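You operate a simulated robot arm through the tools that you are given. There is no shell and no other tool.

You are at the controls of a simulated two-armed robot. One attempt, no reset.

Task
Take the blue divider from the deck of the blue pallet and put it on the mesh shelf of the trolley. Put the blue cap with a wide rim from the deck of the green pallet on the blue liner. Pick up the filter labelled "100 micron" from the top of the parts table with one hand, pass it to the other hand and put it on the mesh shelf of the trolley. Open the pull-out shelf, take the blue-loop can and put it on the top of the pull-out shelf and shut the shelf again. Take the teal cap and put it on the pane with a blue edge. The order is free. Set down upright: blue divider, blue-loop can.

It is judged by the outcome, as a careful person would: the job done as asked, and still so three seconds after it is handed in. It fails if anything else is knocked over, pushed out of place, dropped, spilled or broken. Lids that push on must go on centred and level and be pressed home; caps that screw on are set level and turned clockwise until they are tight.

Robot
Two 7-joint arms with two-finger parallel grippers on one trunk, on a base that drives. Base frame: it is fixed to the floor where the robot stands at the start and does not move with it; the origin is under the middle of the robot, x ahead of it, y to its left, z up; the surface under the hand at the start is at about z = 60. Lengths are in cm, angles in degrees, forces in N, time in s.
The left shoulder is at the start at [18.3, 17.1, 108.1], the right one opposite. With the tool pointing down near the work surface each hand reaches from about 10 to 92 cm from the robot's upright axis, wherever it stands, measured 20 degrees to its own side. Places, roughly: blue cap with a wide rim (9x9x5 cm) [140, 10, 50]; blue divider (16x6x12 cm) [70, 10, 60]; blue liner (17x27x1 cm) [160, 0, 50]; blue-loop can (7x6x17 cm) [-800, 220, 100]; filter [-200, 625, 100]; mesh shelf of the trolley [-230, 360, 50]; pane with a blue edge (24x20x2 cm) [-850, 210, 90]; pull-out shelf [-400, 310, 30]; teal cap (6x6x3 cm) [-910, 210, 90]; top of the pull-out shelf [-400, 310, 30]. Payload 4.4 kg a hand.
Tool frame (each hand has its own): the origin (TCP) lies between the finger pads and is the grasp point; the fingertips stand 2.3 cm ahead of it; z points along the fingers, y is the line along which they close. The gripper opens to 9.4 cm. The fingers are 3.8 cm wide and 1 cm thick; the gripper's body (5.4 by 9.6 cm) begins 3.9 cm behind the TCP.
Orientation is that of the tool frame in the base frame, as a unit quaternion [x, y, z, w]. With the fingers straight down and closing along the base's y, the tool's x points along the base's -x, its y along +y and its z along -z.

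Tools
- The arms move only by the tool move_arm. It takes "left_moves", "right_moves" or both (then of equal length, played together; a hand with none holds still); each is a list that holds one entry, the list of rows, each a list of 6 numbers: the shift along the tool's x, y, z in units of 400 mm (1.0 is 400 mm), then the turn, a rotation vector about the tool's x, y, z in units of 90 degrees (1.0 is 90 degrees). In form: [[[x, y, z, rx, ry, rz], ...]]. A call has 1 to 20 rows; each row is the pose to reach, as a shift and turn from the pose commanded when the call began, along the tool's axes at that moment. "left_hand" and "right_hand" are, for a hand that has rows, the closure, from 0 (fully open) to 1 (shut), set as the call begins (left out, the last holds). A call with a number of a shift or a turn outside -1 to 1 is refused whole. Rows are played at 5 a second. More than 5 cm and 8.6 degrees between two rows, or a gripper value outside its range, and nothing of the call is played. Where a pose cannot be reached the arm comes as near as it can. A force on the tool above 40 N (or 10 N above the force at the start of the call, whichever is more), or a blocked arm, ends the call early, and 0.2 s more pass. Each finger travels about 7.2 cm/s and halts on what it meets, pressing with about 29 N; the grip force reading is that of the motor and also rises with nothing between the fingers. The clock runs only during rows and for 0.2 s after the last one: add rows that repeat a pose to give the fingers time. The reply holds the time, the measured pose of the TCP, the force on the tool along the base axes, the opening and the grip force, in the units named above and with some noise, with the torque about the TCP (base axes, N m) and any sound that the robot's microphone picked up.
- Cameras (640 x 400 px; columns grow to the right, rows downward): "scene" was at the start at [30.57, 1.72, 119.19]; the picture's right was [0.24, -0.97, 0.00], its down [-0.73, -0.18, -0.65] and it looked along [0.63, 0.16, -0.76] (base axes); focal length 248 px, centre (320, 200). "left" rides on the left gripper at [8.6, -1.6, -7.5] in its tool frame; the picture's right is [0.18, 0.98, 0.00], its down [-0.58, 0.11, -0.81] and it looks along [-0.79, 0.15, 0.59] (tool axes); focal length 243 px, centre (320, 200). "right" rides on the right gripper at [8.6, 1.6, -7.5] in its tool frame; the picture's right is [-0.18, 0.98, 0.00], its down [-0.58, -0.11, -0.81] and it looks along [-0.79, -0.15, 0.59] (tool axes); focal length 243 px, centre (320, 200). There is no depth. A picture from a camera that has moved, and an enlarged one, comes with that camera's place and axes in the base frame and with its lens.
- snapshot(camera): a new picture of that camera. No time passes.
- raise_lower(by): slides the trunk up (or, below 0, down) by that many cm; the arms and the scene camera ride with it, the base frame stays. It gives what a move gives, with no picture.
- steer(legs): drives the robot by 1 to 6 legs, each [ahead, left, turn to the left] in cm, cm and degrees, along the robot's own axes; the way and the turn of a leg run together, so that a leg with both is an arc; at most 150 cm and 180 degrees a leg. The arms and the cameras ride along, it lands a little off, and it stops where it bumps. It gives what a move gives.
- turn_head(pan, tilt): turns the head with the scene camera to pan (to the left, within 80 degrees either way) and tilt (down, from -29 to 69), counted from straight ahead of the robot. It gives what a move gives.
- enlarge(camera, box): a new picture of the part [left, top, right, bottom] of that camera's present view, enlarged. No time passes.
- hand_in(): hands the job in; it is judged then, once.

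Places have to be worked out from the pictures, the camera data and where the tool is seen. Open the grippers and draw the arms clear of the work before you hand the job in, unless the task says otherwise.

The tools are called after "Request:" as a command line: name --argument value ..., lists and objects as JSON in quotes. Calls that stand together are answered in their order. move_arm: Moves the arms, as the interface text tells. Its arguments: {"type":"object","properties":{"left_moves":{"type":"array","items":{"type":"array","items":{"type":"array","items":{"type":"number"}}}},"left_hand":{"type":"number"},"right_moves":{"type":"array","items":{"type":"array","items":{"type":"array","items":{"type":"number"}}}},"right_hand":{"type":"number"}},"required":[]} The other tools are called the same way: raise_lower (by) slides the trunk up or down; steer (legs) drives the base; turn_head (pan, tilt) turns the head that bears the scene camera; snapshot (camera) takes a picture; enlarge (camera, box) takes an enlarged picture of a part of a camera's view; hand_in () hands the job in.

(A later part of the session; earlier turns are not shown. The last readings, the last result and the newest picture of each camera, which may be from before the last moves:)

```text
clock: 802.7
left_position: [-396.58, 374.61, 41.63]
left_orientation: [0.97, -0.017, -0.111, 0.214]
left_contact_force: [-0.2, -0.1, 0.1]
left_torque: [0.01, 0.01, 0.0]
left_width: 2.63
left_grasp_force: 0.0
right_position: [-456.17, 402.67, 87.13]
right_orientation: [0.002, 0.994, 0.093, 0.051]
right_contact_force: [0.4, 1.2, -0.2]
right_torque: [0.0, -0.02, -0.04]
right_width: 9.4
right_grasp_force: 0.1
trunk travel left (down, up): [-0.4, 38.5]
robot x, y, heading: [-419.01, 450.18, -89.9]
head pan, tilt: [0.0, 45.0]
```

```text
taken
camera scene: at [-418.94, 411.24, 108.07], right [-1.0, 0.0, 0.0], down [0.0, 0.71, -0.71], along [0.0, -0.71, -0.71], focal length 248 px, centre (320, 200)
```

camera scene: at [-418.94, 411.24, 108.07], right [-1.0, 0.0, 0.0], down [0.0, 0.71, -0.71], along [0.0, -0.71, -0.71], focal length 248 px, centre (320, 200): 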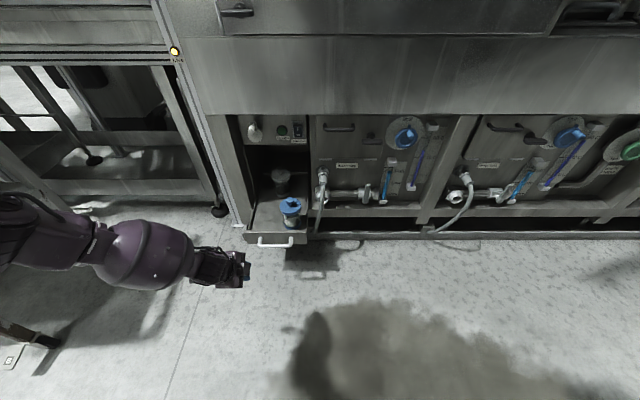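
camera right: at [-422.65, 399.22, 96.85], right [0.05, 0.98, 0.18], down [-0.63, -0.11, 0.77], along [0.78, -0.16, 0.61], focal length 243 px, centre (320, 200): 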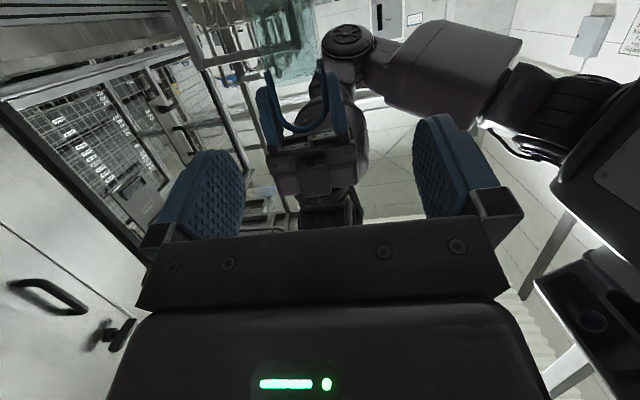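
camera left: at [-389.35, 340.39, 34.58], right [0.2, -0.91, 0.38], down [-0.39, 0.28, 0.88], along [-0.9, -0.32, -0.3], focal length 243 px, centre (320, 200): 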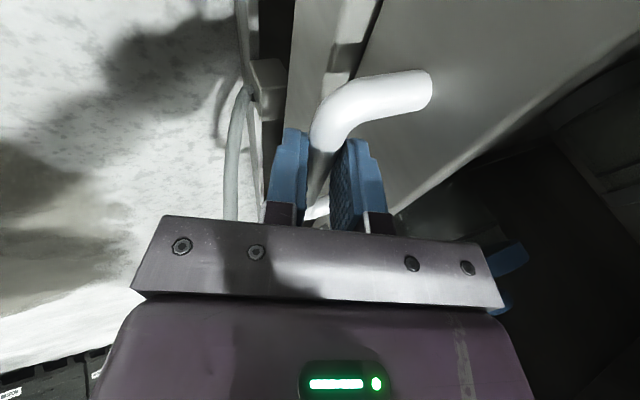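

I make the left hand vertical here and check it can hold about z = 45 that way (needed for setting the can down).

Request:
move_arm --left_moves '[[[0, 0, 0, 0.068, 0.035, 0], [0, 0, 0, 0.135, 0.07, 0], [0, 0, 0, 0.2, 0.105, 0], [0, 0, 0, 0.27, 0.14, 0], [0, 0, 0, 0.27, 0.14, 0]]]' --left_hand 0

Request:
snapshot --camera "scene"

```text
clock: 803.9
left_position: [-396.47, 374.57, 41.53]
left_orientation: [1.0, -0.016, 0.001, 0.006]
left_contact_force: [0.1, -0.1, -0.6]
left_torque: [-0.05, 0.01, 0.03]
left_width: 9.39
left_grasp_force: 0.0
right_position: [-456.17, 402.55, 87.19]
right_orientation: [0.003, 0.994, 0.092, 0.05]
right_contact_force: [0.6, -0.1, -0.7]
right_torque: [0.05, 0.01, 0.0]
right_width: 9.39
right_grasp_force: 0.1
trunk travel left (down, up): [-0.4, 38.5]
robot x, y, heading: [-419.03, 450.19, -90.1]
head pan, tilt: [0.0, 45.0]
```

```text
taken
camera scene: at [-418.93, 411.2, 108.05], right [-1.0, 0.0, 0.0], down [0.0, 0.71, -0.71], along [0.0, -0.71, -0.71], focal length 248 px, centre (320, 200)
```

scene: 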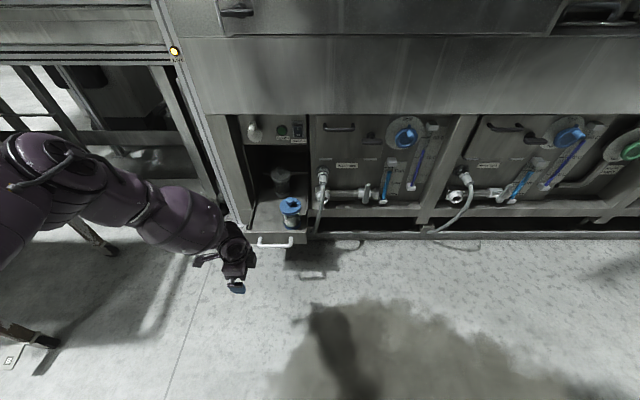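

That works well: vertical at z = 41.5 with the arm stretched forward. Now I fetch the can: raise the trunk, draw the left hand in, and drive to the table.

Request:
raise_lower --by 20

Request:
move_arm --left_moves '[[[-0.03, -0.07, -0.1, 0, 0, 0], [-0.06, -0.14, -0.2, 0, 0, 0], [-0.1, -0.21, -0.3, 0, 0, 0], [-0.13, -0.28, -0.4, 0, 0, 0], [-0.16, -0.35, -0.5, 0, 0, 0], [-0.2, -0.42, -0.6, 0, 0, 0], [-0.23, -0.49, -0.7, 0, 0, 0], [-0.25, -0.55, -0.8, 0, 0, 0], [-0.25, -0.55, -0.9, 0, 0, 0], [-0.25, -0.55, -0.95, 0, 0, 0], [-0.25, -0.55, -0.95, 0, 0, 0]]]'

Request:
steer --legs '[[0, 0, 90], [110, 0, 0], [110, 0, 0], [0, 0, 90], [60, 0, 0]]'

Request:
snapshot --camera "scene"

```text
clock: 806.1
left_position: [-396.51, 369.99, 72.7]
left_orientation: [0.996, -0.015, 0.002, 0.09]
left_contact_force: [-0.9, -0.1, -0.8]
left_torque: [0.0, -0.01, -0.03]
left_width: 9.42
left_grasp_force: 0.0
right_position: [-456.21, 402.51, 107.1]
right_orientation: [0.003, 0.994, 0.094, 0.052]
right_contact_force: [-0.4, 0.5, -1.2]
right_torque: [-0.01, 0.0, 0.01]
right_width: 9.41
right_grasp_force: 0.1
trunk travel left (down, up): [-20.4, 18.5]
robot x, y, heading: [-418.68, 450.09, -90.0]
head pan, tilt: [0.0, 45.0]
```

```text
refused: row 1 steps farther than a row can; nothing moved
```

```text
clock: 827.4
left_position: [-217.24, 582.63, 72.65]
left_orientation: [0.029, 0.996, 0.083, 0.0]
left_contact_force: [-0.2, -24.8, 7.3]
left_torque: [1.39, 0.13, 0.38]
left_width: 8.43
left_grasp_force: 0.1
right_position: [-158.78, 548.68, 107.32]
right_orientation: [0.994, -0.017, -0.052, 0.091]
right_contact_force: [0.2, -0.2, -1.1]
right_torque: [0.01, 0.01, 0.01]
right_width: 9.39
right_grasp_force: 0.1
trunk travel left (down, up): [-20.4, 18.5]
robot x, y, heading: [-197.19, 502.91, 88.1]
head pan, tilt: [0.0, 45.0]
stopped in leg 5: the force on the tool passed its limit at 47 N (the readings are from after the stop); the commanded pose is now the measured one
```

```text
taken
camera scene: at [-196.61, 522.92, 132.07], right [1.0, -0.03, 0.0], down [-0.02, -0.71, -0.71], along [0.02, 0.71, -0.71], focal length 248 px, centre (320, 200)
```

scene: 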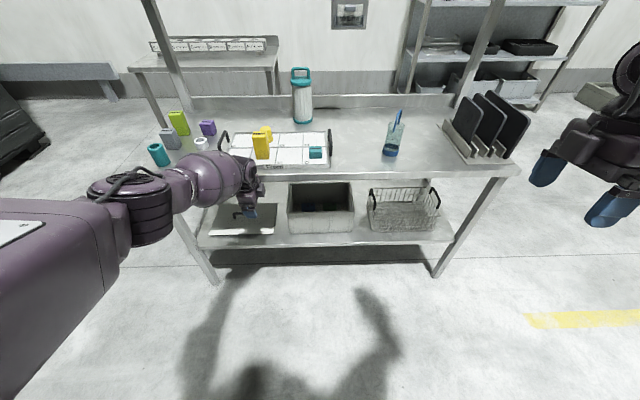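

The arm move was refused, so the hand was still low and touched the table's edge; everything on it still stands. I back off first.

Request:
steer --legs '[[-25, 0, 0]]'

Request:
move_arm --left_moves '[[[-0.02, -0.04, -0.08, 0, 0, 0], [-0.04, -0.08, -0.16, 0, 0, 0], [-0.06, -0.12, -0.24, 0, 0, 0], [-0.08, -0.16, -0.32, 0, 0, 0], [-0.1, -0.2, -0.4, 0, 0, 0], [-0.12, -0.24, -0.48, 0, 0, 0], [-0.14, -0.28, -0.56, 0, 0, 0], [-0.16, -0.32, -0.64, 0, 0, 0], [-0.18, -0.36, -0.72, 0, 0, 0], [-0.2, -0.4, -0.8, 0, 0, 0], [-0.2, -0.4, -0.8, 0, 0, 0]]]'

Request:
snapshot --camera "scene"

```text
clock: 829.3
left_position: [-218.11, 558.0, 72.45]
left_orientation: [0.029, 0.996, 0.084, 0.001]
left_contact_force: [0.3, 0.4, 0.5]
left_torque: [0.01, -0.01, -0.02]
left_width: 9.38
left_grasp_force: 0.0
right_position: [-159.71, 524.06, 107.31]
right_orientation: [0.994, -0.017, -0.052, 0.093]
right_contact_force: [0.2, 0.9, 0.2]
right_torque: [0.01, 0.0, -0.01]
right_width: 9.4
right_grasp_force: 0.1
trunk travel left (down, up): [-20.4, 18.5]
robot x, y, heading: [-198.03, 477.66, 88.4]
head pan, tilt: [0.0, 45.0]
```

```text
clock: 831.7
left_position: [-211.13, 536.47, 101.39]
left_orientation: [0.03, 0.996, 0.084, 0.0]
left_contact_force: [0.0, 0.9, -0.2]
left_torque: [-0.02, 0.0, 0.01]
left_width: 9.42
left_grasp_force: 0.0
right_position: [-159.58, 524.23, 107.18]
right_orientation: [0.994, -0.017, -0.051, 0.092]
right_contact_force: [0.9, -0.4, -0.2]
right_torque: [-0.01, -0.01, 0.02]
right_width: 9.41
right_grasp_force: 0.1
trunk travel left (down, up): [-20.4, 18.5]
robot x, y, heading: [-197.82, 477.74, 88.2]
head pan, tilt: [0.0, 45.0]
```

```text
taken
camera scene: at [-197.4, 498.45, 131.99], right [1.0, -0.03, 0.0], down [-0.02, -0.71, -0.71], along [0.02, 0.71, -0.71], focal length 248 px, centre (320, 200)
```

scene: 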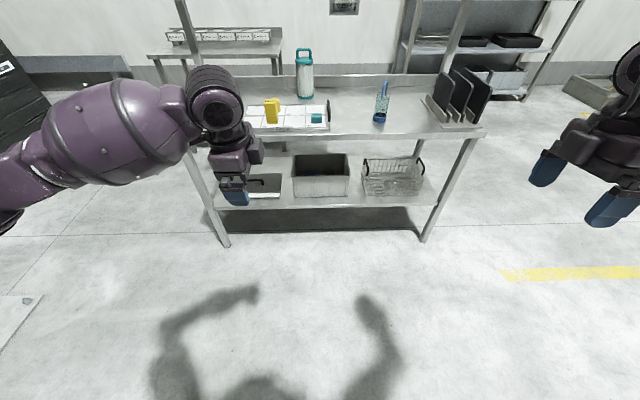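

I straighten and raise the hand, then drive to the can in the same relation as when I put it down.

Request:
move_arm --left_moves '[[[0, 0, -0.07, 0.035, 0, 0], [0, 0, -0.14, 0.07, 0, 0], [0, 0, -0.2, 0.108, 0, 0], [0, 0, -0.2, 0.108, 0, 0]]]'

Request:
steer --legs '[[0, -45, 1.8], [40, 0, 0]]'

Request:
snapshot --camera "scene"

Request:
snapshot --camera "left"

```text
clock: 832.7
left_position: [-211.15, 535.19, 109.25]
left_orientation: [0.029, 1.0, -0.001, -0.003]
left_contact_force: [0.2, -0.1, 0.0]
left_torque: [-0.04, 0.03, 0.02]
left_width: 9.41
left_grasp_force: 0.1
right_position: [-159.69, 524.27, 107.18]
right_orientation: [0.994, -0.016, -0.052, 0.093]
right_contact_force: [0.4, 1.0, -0.1]
right_torque: [-0.02, 0.02, 0.0]
right_width: 9.4
right_grasp_force: 0.0
trunk travel left (down, up): [-20.4, 18.5]
robot x, y, heading: [-198.04, 478.0, 88.3]
head pan, tilt: [0.0, 45.0]
```

```text
clock: 839.3
left_position: [-167.0, 574.11, 109.2]
left_orientation: [0.016, 1.0, -0.001, -0.002]
left_contact_force: [0.3, -0.2, -1.3]
left_torque: [0.0, 0.0, 0.02]
left_width: 9.4
left_grasp_force: 0.0
right_position: [-115.38, 564.5, 107.04]
right_orientation: [0.994, -0.003, -0.049, 0.093]
right_contact_force: [-0.3, 0.0, -0.7]
right_torque: [0.01, 0.02, 0.0]
right_width: 9.42
right_grasp_force: 0.0
trunk travel left (down, up): [-20.4, 18.5]
robot x, y, heading: [-152.76, 517.04, 89.9]
head pan, tilt: [0.0, 45.0]
```

```text
taken
camera scene: at [-152.4, 537.69, 132.0], right [1.0, 0.0, 0.0], down [0.0, -0.71, -0.71], along [0.0, 0.71, -0.71], focal length 248 px, centre (320, 200)
```

scene: 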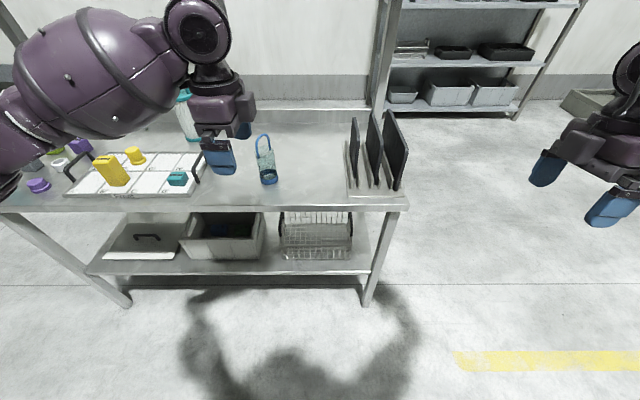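

```text
taken
camera left: at [-175.8, 572.71, 116.74], right [-0.15, 0.99, 0.0], down [0.59, 0.09, 0.8], along [0.79, 0.12, -0.6], focal length 243 px, centre (320, 200)
```

left: 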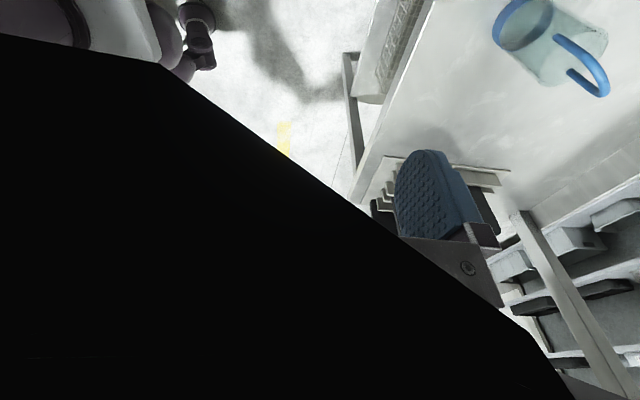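

Request:
enlarge --camera "left" --box '[460, 0, 640, 120]'

Request:
enlarge --camera "scene" --box '[220, 110, 320, 200]'

```text
3.33 times, centred on (550, 60) of left
camera zoom: at [-175.8, 572.71, 116.74], right [-0.15, 0.99, 0.0], down [0.59, 0.09, 0.8], along [0.79, 0.12, -0.6], focal length 809 px, centre (-447, 667)
```

zoom: 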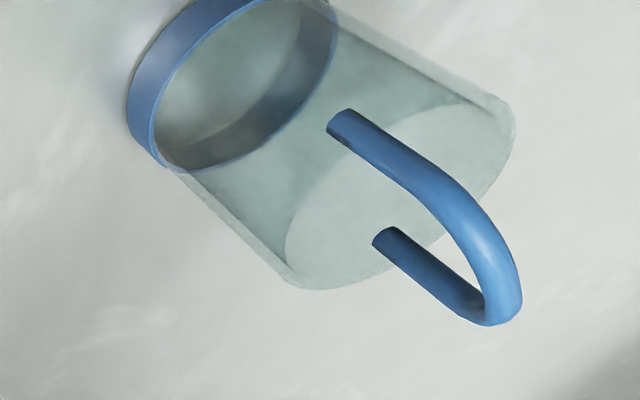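

```text
4.44 times, centred on (270, 155) of scene
camera zoom: at [-152.4, 537.69, 132.0], right [1.0, 0.0, 0.0], down [0.0, -0.71, -0.71], along [0.0, 0.71, -0.71], focal length 1104 px, centre (542, 400)
```

zoom: 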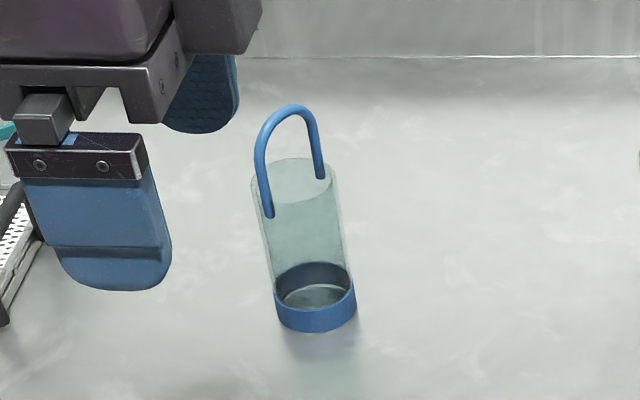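

The loop's plane is at about 57° from x; the can's centre is (-168.6, 600). I drive 26 cm ahead, and turn the hand 33° to match the loop.

Request:
steer --legs '[[26, 1.5, 0]]'

Request:
move_arm --left_moves '[[[0, 0, 0, 0, 0, 0.09], [0, 0, 0, 0, 0, 0.18], [0, 0, 0, 0, 0, 0.27], [0, 0, 0, 0, 0, 0.36], [0, 0, 0, 0, 0, 0.36]]]'

Request:
snapshot --camera "left"

Request:
enlarge --camera "scene" --box '[180, 120, 320, 270]'

```text
clock: 841.1
left_position: [-168.66, 600.6, 109.14]
left_orientation: [0.015, 1.0, 0.0, -0.003]
left_contact_force: [0.4, 0.5, -1.0]
left_torque: [-0.01, 0.02, 0.0]
left_width: 9.4
left_grasp_force: 0.1
right_position: [-116.72, 590.98, 107.23]
right_orientation: [0.994, -0.003, -0.05, 0.094]
right_contact_force: [-0.5, -0.8, -0.3]
right_torque: [-0.01, 0.03, 0.0]
right_width: 9.39
right_grasp_force: 0.0
trunk travel left (down, up): [-20.4, 18.5]
robot x, y, heading: [-154.3, 543.77, 90.0]
head pan, tilt: [0.0, 45.0]
```

```text
clock: 842.4
left_position: [-168.75, 600.31, 109.23]
left_orientation: [0.295, 0.956, 0.0, -0.003]
left_contact_force: [0.1, 0.0, -0.2]
left_torque: [0.0, 0.0, -0.01]
left_width: 9.39
left_grasp_force: 0.1
right_position: [-116.79, 590.85, 107.15]
right_orientation: [0.994, -0.003, -0.05, 0.093]
right_contact_force: [-0.5, 0.1, 0.0]
right_torque: [-0.04, 0.0, 0.01]
right_width: 9.4
right_grasp_force: 0.0
trunk travel left (down, up): [-20.4, 18.5]
robot x, y, heading: [-154.01, 543.81, 89.8]
head pan, tilt: [0.0, 45.0]
```

```text
taken
camera left: at [-176.64, 603.99, 116.78], right [0.4, 0.92, 0.0], down [0.55, -0.24, 0.8], along [0.74, -0.32, -0.6], focal length 243 px, centre (320, 200)
```

left: 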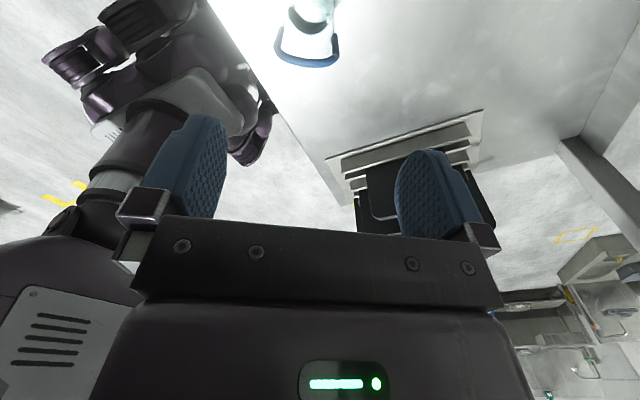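

```text
2.67 times, centred on (250, 195) of scene
camera zoom: at [-153.83, 564.11, 132.01], right [1.0, 0.0, 0.0], down [0.0, -0.71, -0.71], along [0.0, 0.71, -0.71], focal length 662 px, centre (507, 213)
```

zoom: 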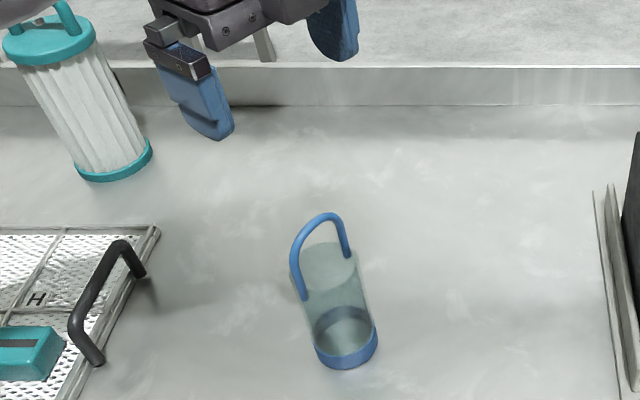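

Aligned within half a centimetre. I go down onto the loop.

Request:
move_arm --left_moves '[[[-0.015, -0.002, 0.1, 0, 0, 0], [-0.015, -0.002, 0.2, 0, 0, 0], [-0.015, -0.002, 0.3, 0, 0, 0], [-0.015, -0.002, 0.3, 0, 0, 0]]]'

Request:
snapshot --camera "left"

Request:
enlarge --camera "scene" --box '[180, 120, 320, 270]'

```text
clock: 843.4
left_position: [-168.24, 600.3, 97.3]
left_orientation: [0.295, 0.956, -0.001, -0.002]
left_contact_force: [0.0, 0.4, 0.6]
left_torque: [-0.04, 0.01, 0.01]
left_width: 9.4
left_grasp_force: 0.1
right_position: [-116.69, 590.94, 107.17]
right_orientation: [0.994, -0.004, -0.051, 0.092]
right_contact_force: [0.2, 0.0, -0.2]
right_torque: [0.04, 0.0, -0.01]
right_width: 9.4
right_grasp_force: 0.0
trunk travel left (down, up): [-20.4, 18.5]
robot x, y, heading: [-153.97, 543.94, 89.7]
head pan, tilt: [0.0, 45.0]
```

```text
taken
camera left: at [-176.3, 603.76, 104.88], right [0.4, 0.92, 0.0], down [0.55, -0.24, 0.8], along [0.74, -0.32, -0.6], focal length 243 px, centre (320, 200)
```

left: 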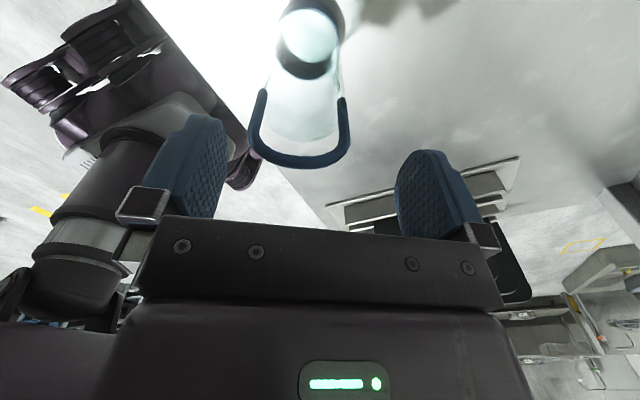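

```text
2.67 times, centred on (250, 195) of scene
camera zoom: at [-153.82, 564.07, 132.03], right [1.0, 0.0, 0.0], down [0.0, -0.71, -0.71], along [0.0, 0.71, -0.71], focal length 662 px, centre (507, 213)
```

zoom: 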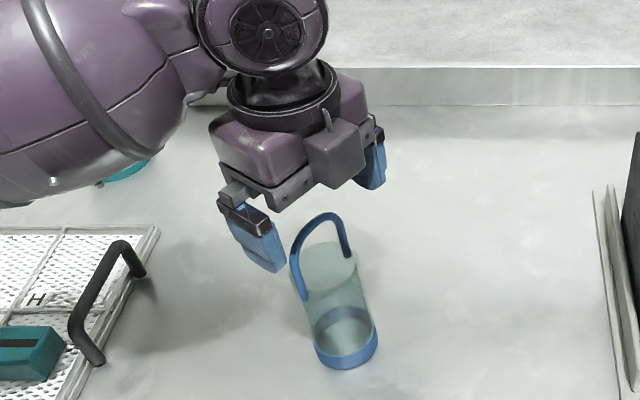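

Request:
move_arm --left_moves '[[[-0.013, -0.022, 0, 0, 0, 0], [-0.013, -0.022, 0.06, 0, 0, 0], [-0.013, -0.022, 0.112, 0, 0, 0], [-0.013, -0.022, 0.112, 0, 0, 0]]]'

Request:
snapshot --camera "left"

```text
clock: 844.4
left_position: [-168.19, 599.25, 92.75]
left_orientation: [0.294, 0.956, -0.001, -0.002]
left_contact_force: [-0.2, -0.4, 0.2]
left_torque: [-0.01, 0.03, -0.01]
left_width: 9.41
left_grasp_force: 0.0
right_position: [-116.71, 591.0, 107.21]
right_orientation: [0.994, -0.004, -0.051, 0.093]
right_contact_force: [1.2, 0.2, 0.7]
right_torque: [-0.05, -0.01, -0.01]
right_width: 9.41
right_grasp_force: 0.1
trunk travel left (down, up): [-20.4, 18.5]
robot x, y, heading: [-154.14, 543.63, 89.7]
head pan, tilt: [0.0, 45.0]
```

```text
taken
camera left: at [-176.3, 602.7, 100.29], right [0.4, 0.92, 0.0], down [0.55, -0.24, 0.8], along [0.74, -0.32, -0.59], focal length 243 px, centre (320, 200)
```

left: 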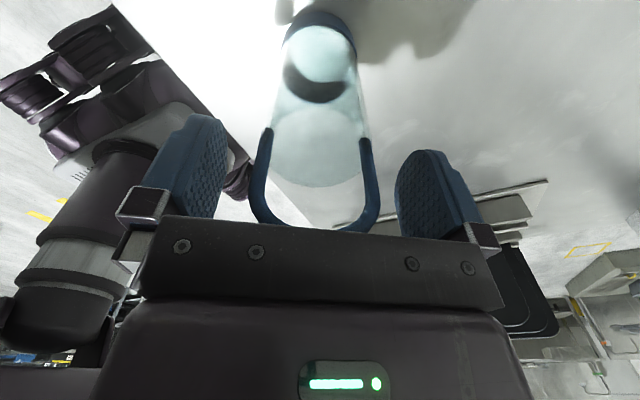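

Request:
move_arm --left_moves '[[[0, 0, 0, 0, 0, 0], [0, 0, 0, 0, 0, 0], [0, 0, 0, 0, 0, 0], [0, 0, 0, 0, 0, 0], [0, 0, 0, 0, 0, 0], [0, 0, -0.06, 0, 0, 0], [0, 0, -0.12, 0, 0, 0], [0, 0, -0.2, 0, 0, 0], [0, 0, -0.3, 0, 0, 0], [0, 0, -0.3, 0, 0, 0]]]' --left_hand 1

Request:
snapshot --camera "left"

Request:
snapshot --camera "scene"

```text
clock: 846.5
left_position: [-168.24, 599.17, 104.79]
left_orientation: [0.293, 0.956, -0.003, -0.003]
left_contact_force: [-0.7, 0.0, -1.9]
left_torque: [-0.01, -0.01, -0.02]
left_width: 5.83
left_grasp_force: 29.1
right_position: [-116.84, 591.01, 107.09]
right_orientation: [0.994, -0.003, -0.051, 0.094]
right_contact_force: [0.3, 0.6, 0.3]
right_torque: [0.0, 0.01, -0.03]
right_width: 9.39
right_grasp_force: 0.1
trunk travel left (down, up): [-20.4, 18.5]
robot x, y, heading: [-153.94, 543.81, 89.8]
head pan, tilt: [0.0, 45.0]
```

```text
taken
camera left: at [-176.35, 602.65, 112.34], right [0.4, 0.92, 0.0], down [0.55, -0.23, 0.8], along [0.74, -0.32, -0.59], focal length 243 px, centre (320, 200)
```

left: 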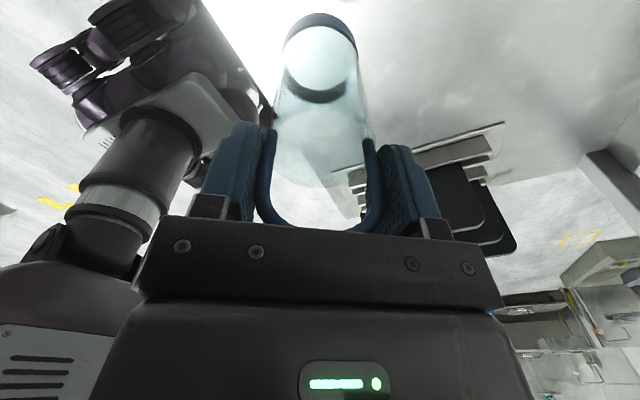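

```text
taken
camera scene: at [-153.84, 564.16, 131.99], right [1.0, 0.0, 0.0], down [0.0, -0.71, -0.71], along [0.0, 0.71, -0.71], focal length 248 px, centre (320, 200)
```

scene: 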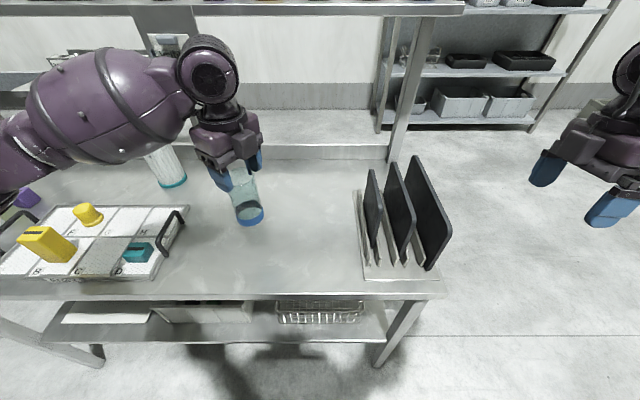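

The can is gripped again (5.83 cm). I return to the shelf.

Request:
steer --legs '[[-60, 0, 0], [0, 0, 90], [60, 33, 0], [100, 0, 0], [65, 0, 0], [0, 0, 90]]'

Request:
snapshot --camera "scene"

```text
clock: 869.0
left_position: [-362.08, 392.4, 104.78]
left_orientation: [0.96, -0.28, 0.003, -0.002]
left_contact_force: [0.5, 0.0, -0.7]
left_torque: [0.04, 0.0, 0.01]
left_width: 5.8
left_grasp_force: 29.9
right_position: [-413.89, 398.99, 107.15]
right_orientation: [-0.011, 0.994, 0.094, 0.048]
right_contact_force: [0.6, 0.5, -0.8]
right_torque: [-0.03, -0.01, 0.01]
right_width: 9.4
right_grasp_force: 0.0
trunk travel left (down, up): [-20.4, 18.5]
robot x, y, heading: [-377.74, 446.99, -88.6]
head pan, tilt: [0.0, 45.0]
```

```text
taken
camera scene: at [-377.32, 426.59, 132.01], right [-1.0, -0.03, 0.0], down [-0.02, 0.71, -0.71], along [0.02, -0.71, -0.71], focal length 248 px, centre (320, 200)
```

scene: 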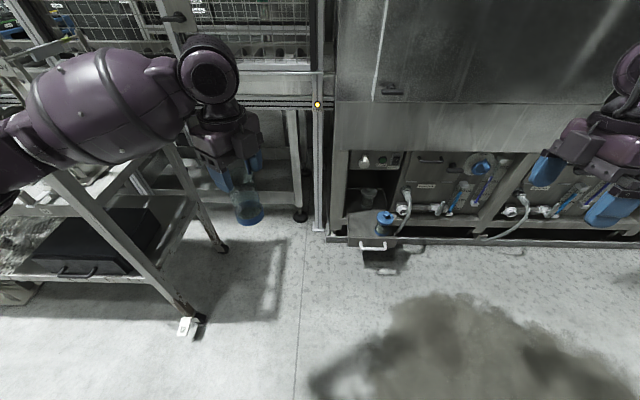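

I shift right to x≈-420, clear of the trolley, and stretch the left hand forward, turning it back to the free yaw.

Request:
steer --legs '[[-6, -42, -1.4]]'

Request:
move_arm --left_moves '[[[0.03, 0.03, 0.02, 0, 0, -0.09], [0.06, 0.07, 0.05, 0, 0, -0.18], [0.08, 0.12, 0.09, 0, 0, -0.27], [0.1, 0.17, 0.14, 0, 0, -0.33], [0.12, 0.23, 0.2, 0, 0, -0.33], [0.13, 0.3, 0.26, 0, 0, -0.33], [0.13, 0.36, 0.33, 0, 0, -0.33], [0.13, 0.4, 0.4, 0, 0, -0.33], [0.13, 0.4, 0.4, 0, 0, -0.33]]]'

Request:
snapshot --camera "scene"

```text
clock: 873.2
left_position: [-406.47, 397.35, 104.8]
left_orientation: [0.956, -0.294, 0.002, -0.001]
left_contact_force: [-0.1, -0.6, 0.0]
left_torque: [-0.01, 0.01, -0.03]
left_width: 5.81
left_grasp_force: 28.4
right_position: [-457.96, 405.59, 107.2]
right_orientation: [0.004, 0.994, 0.092, 0.051]
right_contact_force: [0.2, 0.4, -0.5]
right_torque: [-0.01, 0.01, 0.01]
right_width: 9.39
right_grasp_force: 0.1
trunk travel left (down, up): [-20.4, 18.5]
robot x, y, heading: [-420.65, 452.93, -90.2]
head pan, tilt: [0.0, 45.0]
```

```text
clock: 875.2
left_position: [-411.03, 381.35, 89.14]
left_orientation: [0.999, -0.038, 0.003, 0.0]
left_contact_force: [0.0, 0.3, -1.4]
left_torque: [0.04, -0.01, 0.01]
left_width: 5.82
left_grasp_force: 28.9
right_position: [-457.96, 405.74, 107.08]
right_orientation: [0.003, 0.994, 0.093, 0.051]
right_contact_force: [0.0, 0.4, 0.4]
right_torque: [0.02, -0.01, 0.01]
right_width: 9.41
right_grasp_force: 0.1
trunk travel left (down, up): [-20.4, 18.5]
robot x, y, heading: [-420.79, 453.11, -89.9]
head pan, tilt: [0.0, 45.0]
```

```text
taken
camera scene: at [-420.72, 432.19, 132.03], right [-1.0, 0.0, 0.0], down [0.0, 0.71, -0.71], along [0.0, -0.71, -0.71], focal length 248 px, centre (320, 200)
```

scene: 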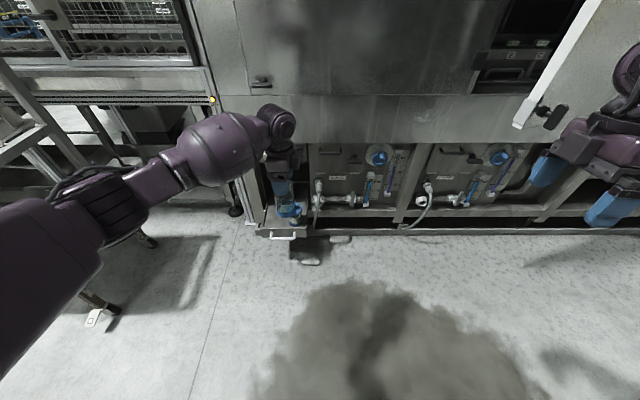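

Now I lower the trunk fully and watch the can.

Request:
raise_lower --by -19.5

Request:
snapshot --camera "scene"

```text
clock: 877.4
left_position: [-410.98, 381.35, 69.44]
left_orientation: [0.999, -0.038, 0.003, 0.0]
left_contact_force: [0.1, 0.8, -1.2]
left_torque: [0.0, -0.01, 0.0]
left_width: 5.83
left_grasp_force: 29.2
right_position: [-457.96, 405.72, 87.53]
right_orientation: [0.003, 0.994, 0.093, 0.051]
right_contact_force: [0.0, 0.7, 0.4]
right_torque: [-0.02, -0.01, -0.02]
right_width: 9.39
right_grasp_force: 0.0
trunk travel left (down, up): [-0.9, 38.0]
robot x, y, heading: [-420.66, 453.14, -90.5]
head pan, tilt: [0.0, 45.0]
```

```text
taken
camera scene: at [-420.78, 414.57, 108.61], right [-1.0, 0.0, 0.0], down [0.0, 0.71, -0.71], along [0.0, -0.71, -0.71], focal length 248 px, centre (320, 200)
```

scene: 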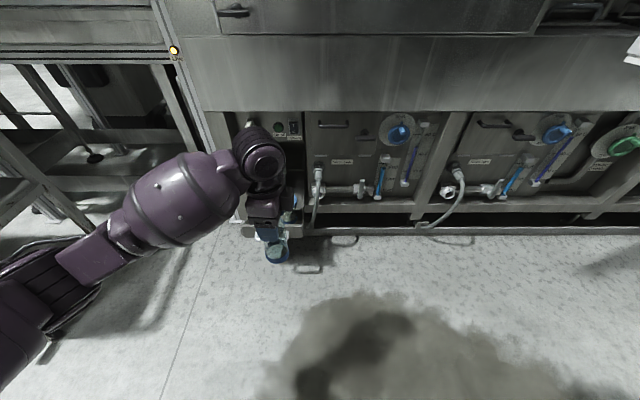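

The hand follows properly. I move it 10 cm left and lower it to z≈55 (can bottom ≈42), still in front of the drawer.

Request:
move_arm --left_moves '[[[0.05, 0, 0.06, 0, 0, 0], [0.1, 0, 0.12, 0, 0, 0], [0.15, 0, 0.18, 0, 0, 0], [0.2, 0, 0.25, 0, 0, 0], [0.25, 0, 0.31, 0, 0, 0], [0.25, 0, 0.36, 0, 0, 0], [0.25, 0, 0.36, 0, 0, 0]]]'

Request:
snapshot --camera "scene"

Request:
snapshot --camera "left"

```text
clock: 879.0
left_position: [-400.8, 380.66, 54.85]
left_orientation: [0.999, -0.039, 0.003, 0.0]
left_contact_force: [-1.2, 0.2, -1.1]
left_torque: [0.03, -0.01, 0.03]
left_width: 5.83
left_grasp_force: 29.5
right_position: [-458.03, 405.66, 87.69]
right_orientation: [0.004, 0.994, 0.092, 0.05]
right_contact_force: [0.3, -0.2, 0.2]
right_torque: [0.01, -0.01, 0.0]
right_width: 9.39
right_grasp_force: 0.1
trunk travel left (down, up): [-0.9, 38.0]
robot x, y, heading: [-421.0, 452.69, -90.0]
head pan, tilt: [0.0, 45.0]
```

```text
taken
camera scene: at [-420.77, 414.52, 108.58], right [-1.0, 0.0, 0.0], down [0.0, 0.71, -0.71], along [0.0, -0.71, -0.71], focal length 248 px, centre (320, 200)
```

scene: 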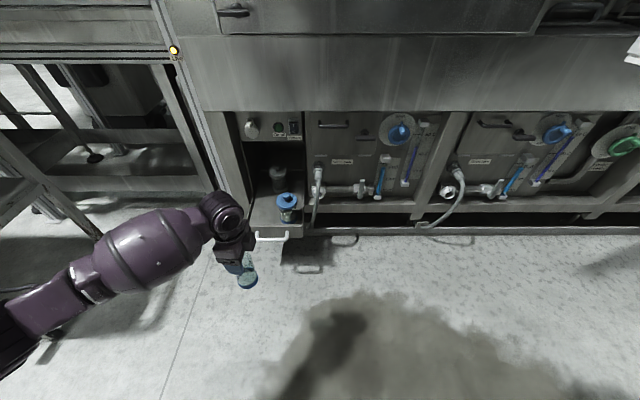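

```text
taken
camera left: at [-392.14, 381.53, 62.41], right [0.11, -0.99, 0.0], down [-0.59, -0.06, 0.8], along [-0.8, -0.09, -0.6], focal length 243 px, centre (320, 200)
```

left: 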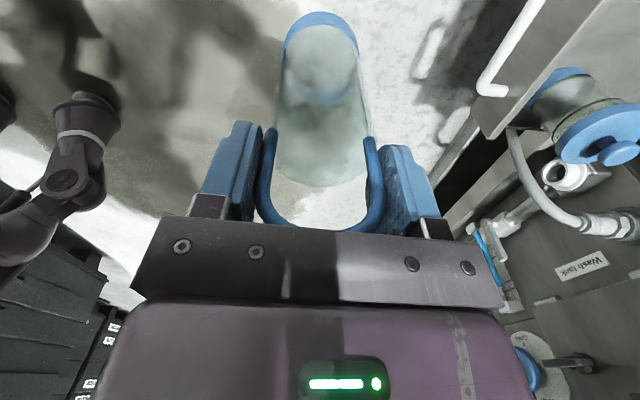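

Request:
enlarge --camera "scene" --box '[210, 130, 330, 250]'

```text
3.33 times, centred on (270, 190) of scene
camera zoom: at [-420.77, 414.52, 108.58], right [-1.0, 0.0, 0.0], down [0.0, 0.71, -0.71], along [0.0, -0.71, -0.71], focal length 828 px, centre (487, 233)
```

zoom: 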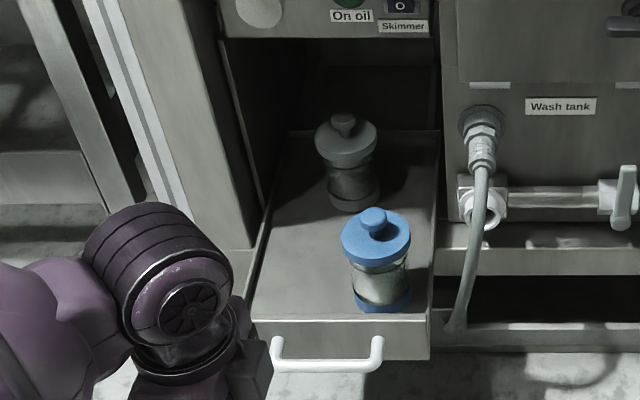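

Target spot on the tray: about (-397.7, 344.5), floor z≈32. I drive ahead 20 cm, then check the alignment.

Request:
steer --legs '[[20, 2.6, 0]]'

Request:
snapshot --camera "scene"

Request:
snapshot --camera "left"

```text
clock: 880.6
left_position: [-398.18, 361.05, 54.78]
left_orientation: [0.999, -0.038, 0.003, -0.001]
left_contact_force: [-0.3, 0.4, -0.3]
left_torque: [0.01, 0.02, 0.01]
left_width: 5.86
left_grasp_force: 29.1
right_position: [-455.31, 386.01, 87.62]
right_orientation: [0.002, 0.994, 0.094, 0.051]
right_contact_force: [0.4, -0.5, 1.0]
right_torque: [0.03, -0.02, 0.0]
right_width: 9.41
right_grasp_force: 0.1
trunk travel left (down, up): [-0.9, 38.0]
robot x, y, heading: [-418.57, 433.19, -90.3]
head pan, tilt: [0.0, 45.0]
```

```text
taken
camera scene: at [-418.18, 394.89, 108.55], right [-1.0, 0.0, 0.0], down [0.0, 0.71, -0.71], along [0.0, -0.71, -0.71], focal length 248 px, centre (320, 200)
```

scene: 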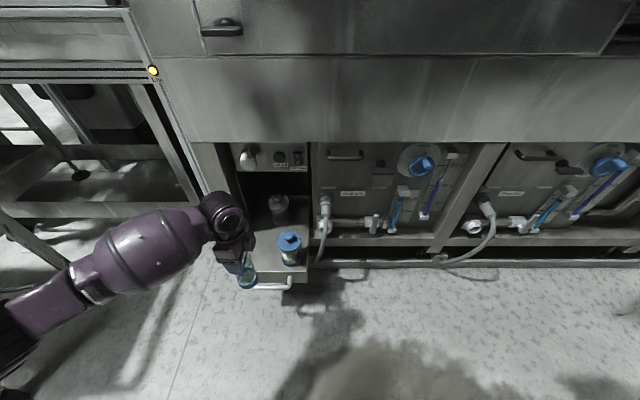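

```text
taken
camera left: at [-389.52, 361.96, 62.38], right [0.11, -0.99, 0.0], down [-0.59, -0.07, 0.8], along [-0.8, -0.09, -0.6], focal length 243 px, centre (320, 200)
```

left: 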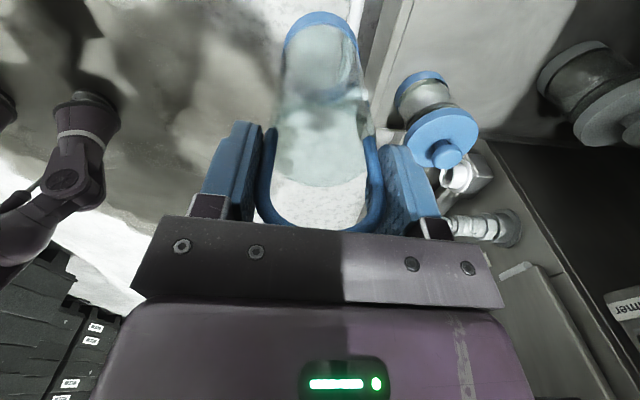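

The blue canister's edge is at x≈-401.6 and the tray's left lip at about -393.4, so I aim for the can's axis at (-397.4, 344). I drive 17 cm ahead.

Request:
steer --legs '[[17, 0.4, 0]]'

Request:
snapshot --camera "left"

Request:
enlarge --camera "scene" --box '[180, 170, 330, 310]'

```text
clock: 882.0
left_position: [-397.83, 344.2, 54.87]
left_orientation: [0.999, -0.039, 0.003, 0.0]
left_contact_force: [-0.5, 0.2, -0.8]
left_torque: [-0.01, -0.02, 0.0]
left_width: 5.83
left_grasp_force: 28.5
right_position: [-455.03, 369.06, 87.6]
right_orientation: [0.003, 0.994, 0.094, 0.05]
right_contact_force: [-0.5, -0.4, 0.4]
right_torque: [0.0, 0.0, 0.0]
right_width: 9.4
right_grasp_force: 0.1
trunk travel left (down, up): [-0.9, 38.0]
robot x, y, heading: [-418.29, 416.81, -90.0]
head pan, tilt: [0.0, 45.0]
```

```text
taken
camera left: at [-389.11, 345.12, 62.37], right [0.11, -0.99, 0.0], down [-0.59, -0.07, 0.8], along [-0.8, -0.09, -0.6], focal length 243 px, centre (320, 200)
```

left: 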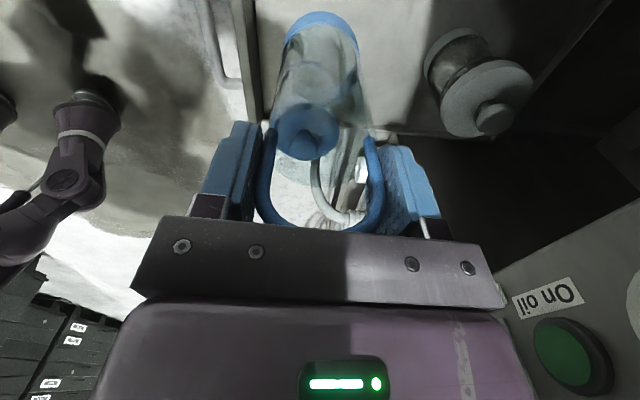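

```text
2.86 times, centred on (255, 240) of scene
camera zoom: at [-417.79, 378.02, 108.55], right [-1.0, 0.0, 0.0], down [0.0, 0.71, -0.71], along [0.0, -0.71, -0.71], focal length 710 px, centre (506, 86)
```

zoom: 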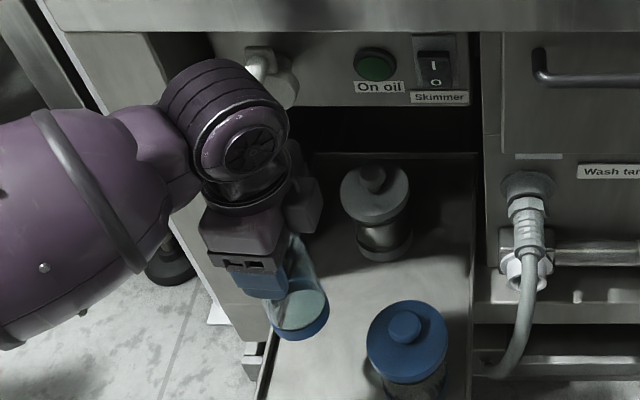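

The alignment is good: left lip at x≈-392.5, canister gap about 1.2 cm. I lower 7 cm.

Request:
move_arm --left_moves '[[[0, 0, 0.06, 0, 0, 0], [0, 0, 0.12, 0, 0, 0], [0, 0, 0.175, 0, 0, 0], [0, 0, 0.175, 0, 0, 0]]]'

Request:
snapshot --camera "left"

Request:
enlarge --camera "scene" --box '[180, 170, 330, 310]'

```text
clock: 883.0
left_position: [-397.91, 344.41, 47.99]
left_orientation: [0.999, -0.038, 0.002, -0.001]
left_contact_force: [0.1, -0.1, 0.4]
left_torque: [0.01, 0.02, 0.02]
left_width: 5.82
left_grasp_force: 28.8
right_position: [-455.02, 369.17, 87.7]
right_orientation: [0.002, 0.994, 0.093, 0.05]
right_contact_force: [-0.6, -0.1, -0.8]
right_torque: [-0.01, -0.01, 0.0]
right_width: 9.37
right_grasp_force: 0.1
trunk travel left (down, up): [-0.9, 38.0]
robot x, y, heading: [-417.83, 416.82, -90.0]
head pan, tilt: [0.0, 45.0]
```

```text
taken
camera left: at [-389.18, 345.25, 55.46], right [0.11, -0.99, 0.0], down [-0.59, -0.06, 0.8], along [-0.8, -0.09, -0.6], focal length 243 px, centre (320, 200)
```

left: 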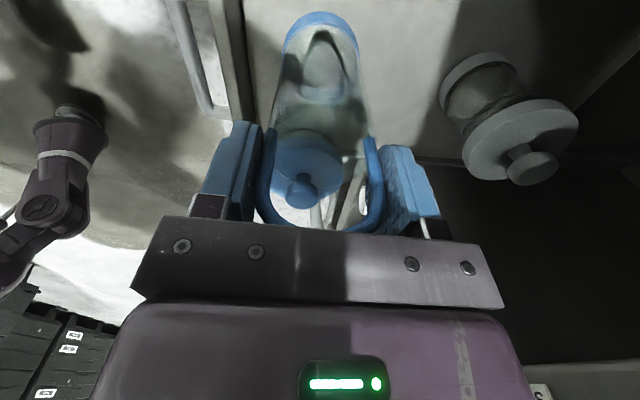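

```text
2.86 times, centred on (255, 240) of scene
camera zoom: at [-417.79, 378.08, 108.58], right [-1.0, 0.0, 0.0], down [0.0, 0.71, -0.71], along [0.0, -0.71, -0.71], focal length 710 px, centre (506, 86)
```

zoom: 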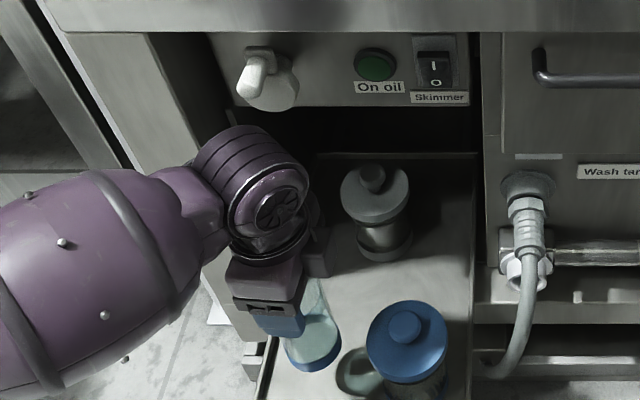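

Clear of everything. I lower in small steps to contact.

Request:
move_arm --left_moves '[[[0, 0, 0.015, 0, 0, 0], [0, 0, 0.03, 0, 0, 0], [0, 0, 0.03, 0, 0, 0]]]'

Request:
move_arm --left_moves '[[[0, 0, 0.01, 0, 0, 0], [0, 0, 0.02, 0, 0, 0], [0, 0, 0.02, 0, 0, 0]]]'

Request:
move_arm --left_moves '[[[0, 0, 0.01, 0, 0, 0], [0, 0, 0.015, 0, 0, 0], [0, 0, 0.015, 0, 0, 0]]]'

```text
clock: 883.8
left_position: [-397.7, 344.38, 46.72]
left_orientation: [0.999, -0.038, 0.002, -0.001]
left_contact_force: [0.0, -0.3, -1.2]
left_torque: [0.01, -0.03, 0.04]
left_width: 5.83
left_grasp_force: 29.2
right_position: [-454.99, 369.24, 87.58]
right_orientation: [0.003, 0.994, 0.093, 0.051]
right_contact_force: [0.1, -0.4, -0.2]
right_torque: [-0.04, 0.02, -0.03]
right_width: 9.39
right_grasp_force: 0.1
trunk travel left (down, up): [-0.9, 38.0]
robot x, y, heading: [-418.04, 416.66, -90.3]
head pan, tilt: [0.0, 45.0]
```

```text
clock: 884.6
left_position: [-397.63, 344.28, 45.8]
left_orientation: [0.999, -0.039, 0.002, -0.001]
left_contact_force: [0.4, 0.0, -0.6]
left_torque: [0.02, -0.03, 0.02]
left_width: 5.83
left_grasp_force: 29.2
right_position: [-455.0, 369.18, 87.73]
right_orientation: [0.002, 0.994, 0.092, 0.05]
right_contact_force: [0.0, -0.3, 0.4]
right_torque: [-0.03, 0.03, 0.01]
right_width: 9.39
right_grasp_force: 0.0
trunk travel left (down, up): [-0.9, 38.0]
robot x, y, heading: [-418.02, 416.45, -89.9]
head pan, tilt: [0.0, 45.0]
```

```text
clock: 885.4
left_position: [-397.68, 344.26, 45.38]
left_orientation: [0.999, -0.039, 0.003, -0.001]
left_contact_force: [0.2, -1.1, -0.5]
left_torque: [0.0, -0.01, 0.02]
left_width: 5.82
left_grasp_force: 28.9
right_position: [-455.02, 369.12, 87.57]
right_orientation: [0.002, 0.994, 0.093, 0.05]
right_contact_force: [-0.3, 0.3, -0.3]
right_torque: [0.0, -0.01, -0.02]
right_width: 9.38
right_grasp_force: 0.1
trunk travel left (down, up): [-0.9, 38.0]
robot x, y, heading: [-418.27, 416.92, -89.9]
head pan, tilt: [0.0, 45.0]
```

Request:
move_arm --left_moves '[[[0, 0, 0.01, 0, 0, 0], [0, 0, 0.018, 0, 0, 0], [0, 0, 0.018, 0, 0, 0]]]'

Request:
move_arm --left_moves '[[[0, 0, 0.01, 0, 0, 0], [0, 0, 0.018, 0, 0, 0], [0, 0, 0.018, 0, 0, 0]]]'

Request:
move_arm --left_moves '[[[0, 0, 0.01, 0, 0, 0], [0, 0, 0.018, 0, 0, 0], [0, 0, 0.018, 0, 0, 0]]]'

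```text
clock: 886.2
left_position: [-397.76, 344.28, 44.56]
left_orientation: [0.999, -0.039, 0.003, -0.001]
left_contact_force: [0.6, -0.1, -0.7]
left_torque: [-0.02, -0.01, 0.02]
left_width: 5.81
left_grasp_force: 28.8
right_position: [-455.11, 369.08, 87.71]
right_orientation: [0.002, 0.995, 0.092, 0.05]
right_contact_force: [-1.0, -0.4, 0.7]
right_torque: [-0.03, 0.01, 0.03]
right_width: 9.41
right_grasp_force: 0.0
trunk travel left (down, up): [-0.9, 38.0]
robot x, y, heading: [-417.77, 416.94, -90.3]
head pan, tilt: [0.0, 45.0]
```

```text
clock: 887.0
left_position: [-397.82, 344.24, 43.85]
left_orientation: [0.999, -0.038, 0.002, 0.0]
left_contact_force: [1.0, 0.1, -0.3]
left_torque: [0.0, -0.01, -0.04]
left_width: 5.82
left_grasp_force: 28.6
right_position: [-455.0, 369.06, 87.67]
right_orientation: [0.002, 0.994, 0.094, 0.05]
right_contact_force: [-0.5, 0.5, -0.7]
right_torque: [-0.01, -0.03, 0.01]
right_width: 9.4
right_grasp_force: 0.1
trunk travel left (down, up): [-0.9, 38.0]
robot x, y, heading: [-417.6, 416.6, -89.8]
head pan, tilt: [0.0, 45.0]
```

```text
clock: 887.8
left_position: [-397.75, 344.19, 43.18]
left_orientation: [0.999, -0.037, 0.003, -0.001]
left_contact_force: [-0.3, 0.1, 0.1]
left_torque: [0.02, -0.04, -0.02]
left_width: 5.81
left_grasp_force: 29.2
right_position: [-454.94, 369.15, 87.76]
right_orientation: [0.003, 0.994, 0.093, 0.051]
right_contact_force: [0.3, 0.4, -0.2]
right_torque: [0.04, 0.0, 0.03]
right_width: 9.39
right_grasp_force: 0.1
trunk travel left (down, up): [-0.9, 38.0]
robot x, y, heading: [-417.58, 416.74, -90.2]
head pan, tilt: [0.0, 45.0]
```

Request:
enlarge --camera "left" --box '[160, 0, 480, 200]'

Request:
enlarge --camera "scene" --box '[230, 230, 340, 320]'

```text
2.00 times, centred on (320, 100) of left
camera zoom: at [-389.02, 345.15, 50.64], right [0.11, -0.99, 0.0], down [-0.59, -0.07, 0.8], along [-0.8, -0.09, -0.6], focal length 485 px, centre (320, 400)
```

zoom: 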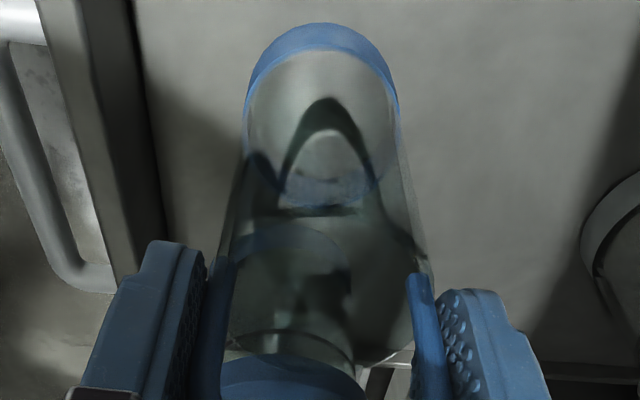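

```text
4.44 times, centred on (285, 275) of scene
camera zoom: at [-417.79, 378.07, 108.58], right [-1.0, 0.0, 0.0], down [0.0, 0.71, -0.71], along [0.0, -0.71, -0.71], focal length 1104 px, centre (476, -133)
```

zoom: 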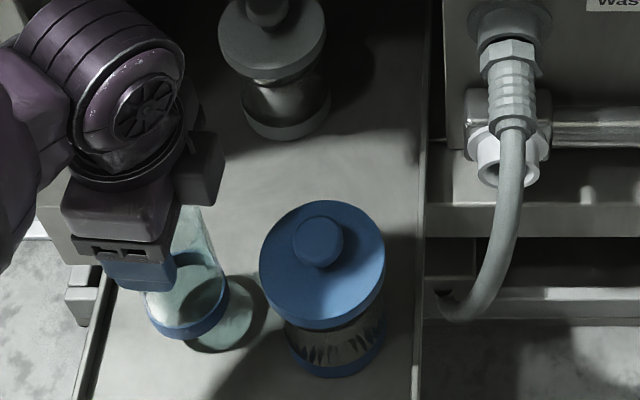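

The can hovers just above the tray floor, inside the walls. I continue down.

Request:
move_arm --left_moves '[[[0, 0, 0.01, 0, 0, 0], [0, 0, 0.018, 0, 0, 0], [0, 0, 0.018, 0, 0, 0]]]'

Request:
move_arm --left_moves '[[[0, 0, 0.01, 0, 0, 0], [0, 0, 0.018, 0, 0, 0], [0, 0, 0.018, 0, 0, 0]]]'

Request:
move_arm --left_moves '[[[0, 0, 0.01, 0, 0, 0], [0, 0, 0.018, 0, 0, 0], [0, 0, 0.018, 0, 0, 0]]]'

```text
clock: 888.6
left_position: [-397.88, 344.15, 42.37]
left_orientation: [0.999, -0.038, 0.002, -0.001]
left_contact_force: [-0.7, 0.2, -0.2]
left_torque: [0.0, -0.01, 0.04]
left_width: 5.8
left_grasp_force: 29.3
right_position: [-455.09, 369.16, 87.59]
right_orientation: [0.002, 0.994, 0.093, 0.051]
right_contact_force: [-0.1, -0.4, -0.7]
right_torque: [-0.01, 0.0, -0.01]
right_width: 9.43
right_grasp_force: 0.0
trunk travel left (down, up): [-0.9, 38.0]
robot x, y, heading: [-417.68, 416.48, -90.1]
head pan, tilt: [0.0, 45.0]
```

```text
clock: 889.4
left_position: [-397.68, 344.23, 41.83]
left_orientation: [0.999, -0.038, 0.002, 0.0]
left_contact_force: [0.1, -0.3, -0.9]
left_torque: [0.03, 0.0, 0.01]
left_width: 5.85
left_grasp_force: 29.2
right_position: [-454.93, 369.1, 87.63]
right_orientation: [0.003, 0.994, 0.093, 0.049]
right_contact_force: [-0.1, -0.3, -0.4]
right_torque: [-0.03, -0.01, -0.01]
right_width: 9.4
right_grasp_force: 0.0
trunk travel left (down, up): [-0.9, 38.0]
robot x, y, heading: [-418.16, 416.73, -90.3]
head pan, tilt: [0.0, 45.0]
```

```text
clock: 890.2
left_position: [-397.79, 344.26, 41.05]
left_orientation: [0.999, -0.039, 0.002, -0.001]
left_contact_force: [-0.3, 0.0, -1.4]
left_torque: [-0.03, 0.01, 0.02]
left_width: 5.83
left_grasp_force: 29.4
right_position: [-455.04, 369.23, 87.53]
right_orientation: [0.003, 0.994, 0.093, 0.05]
right_contact_force: [0.6, -0.2, -0.2]
right_torque: [-0.04, 0.0, 0.0]
right_width: 9.4
right_grasp_force: 0.0
trunk travel left (down, up): [-0.9, 38.0]
robot x, y, heading: [-417.91, 416.69, -90.0]
head pan, tilt: [0.0, 45.0]
```

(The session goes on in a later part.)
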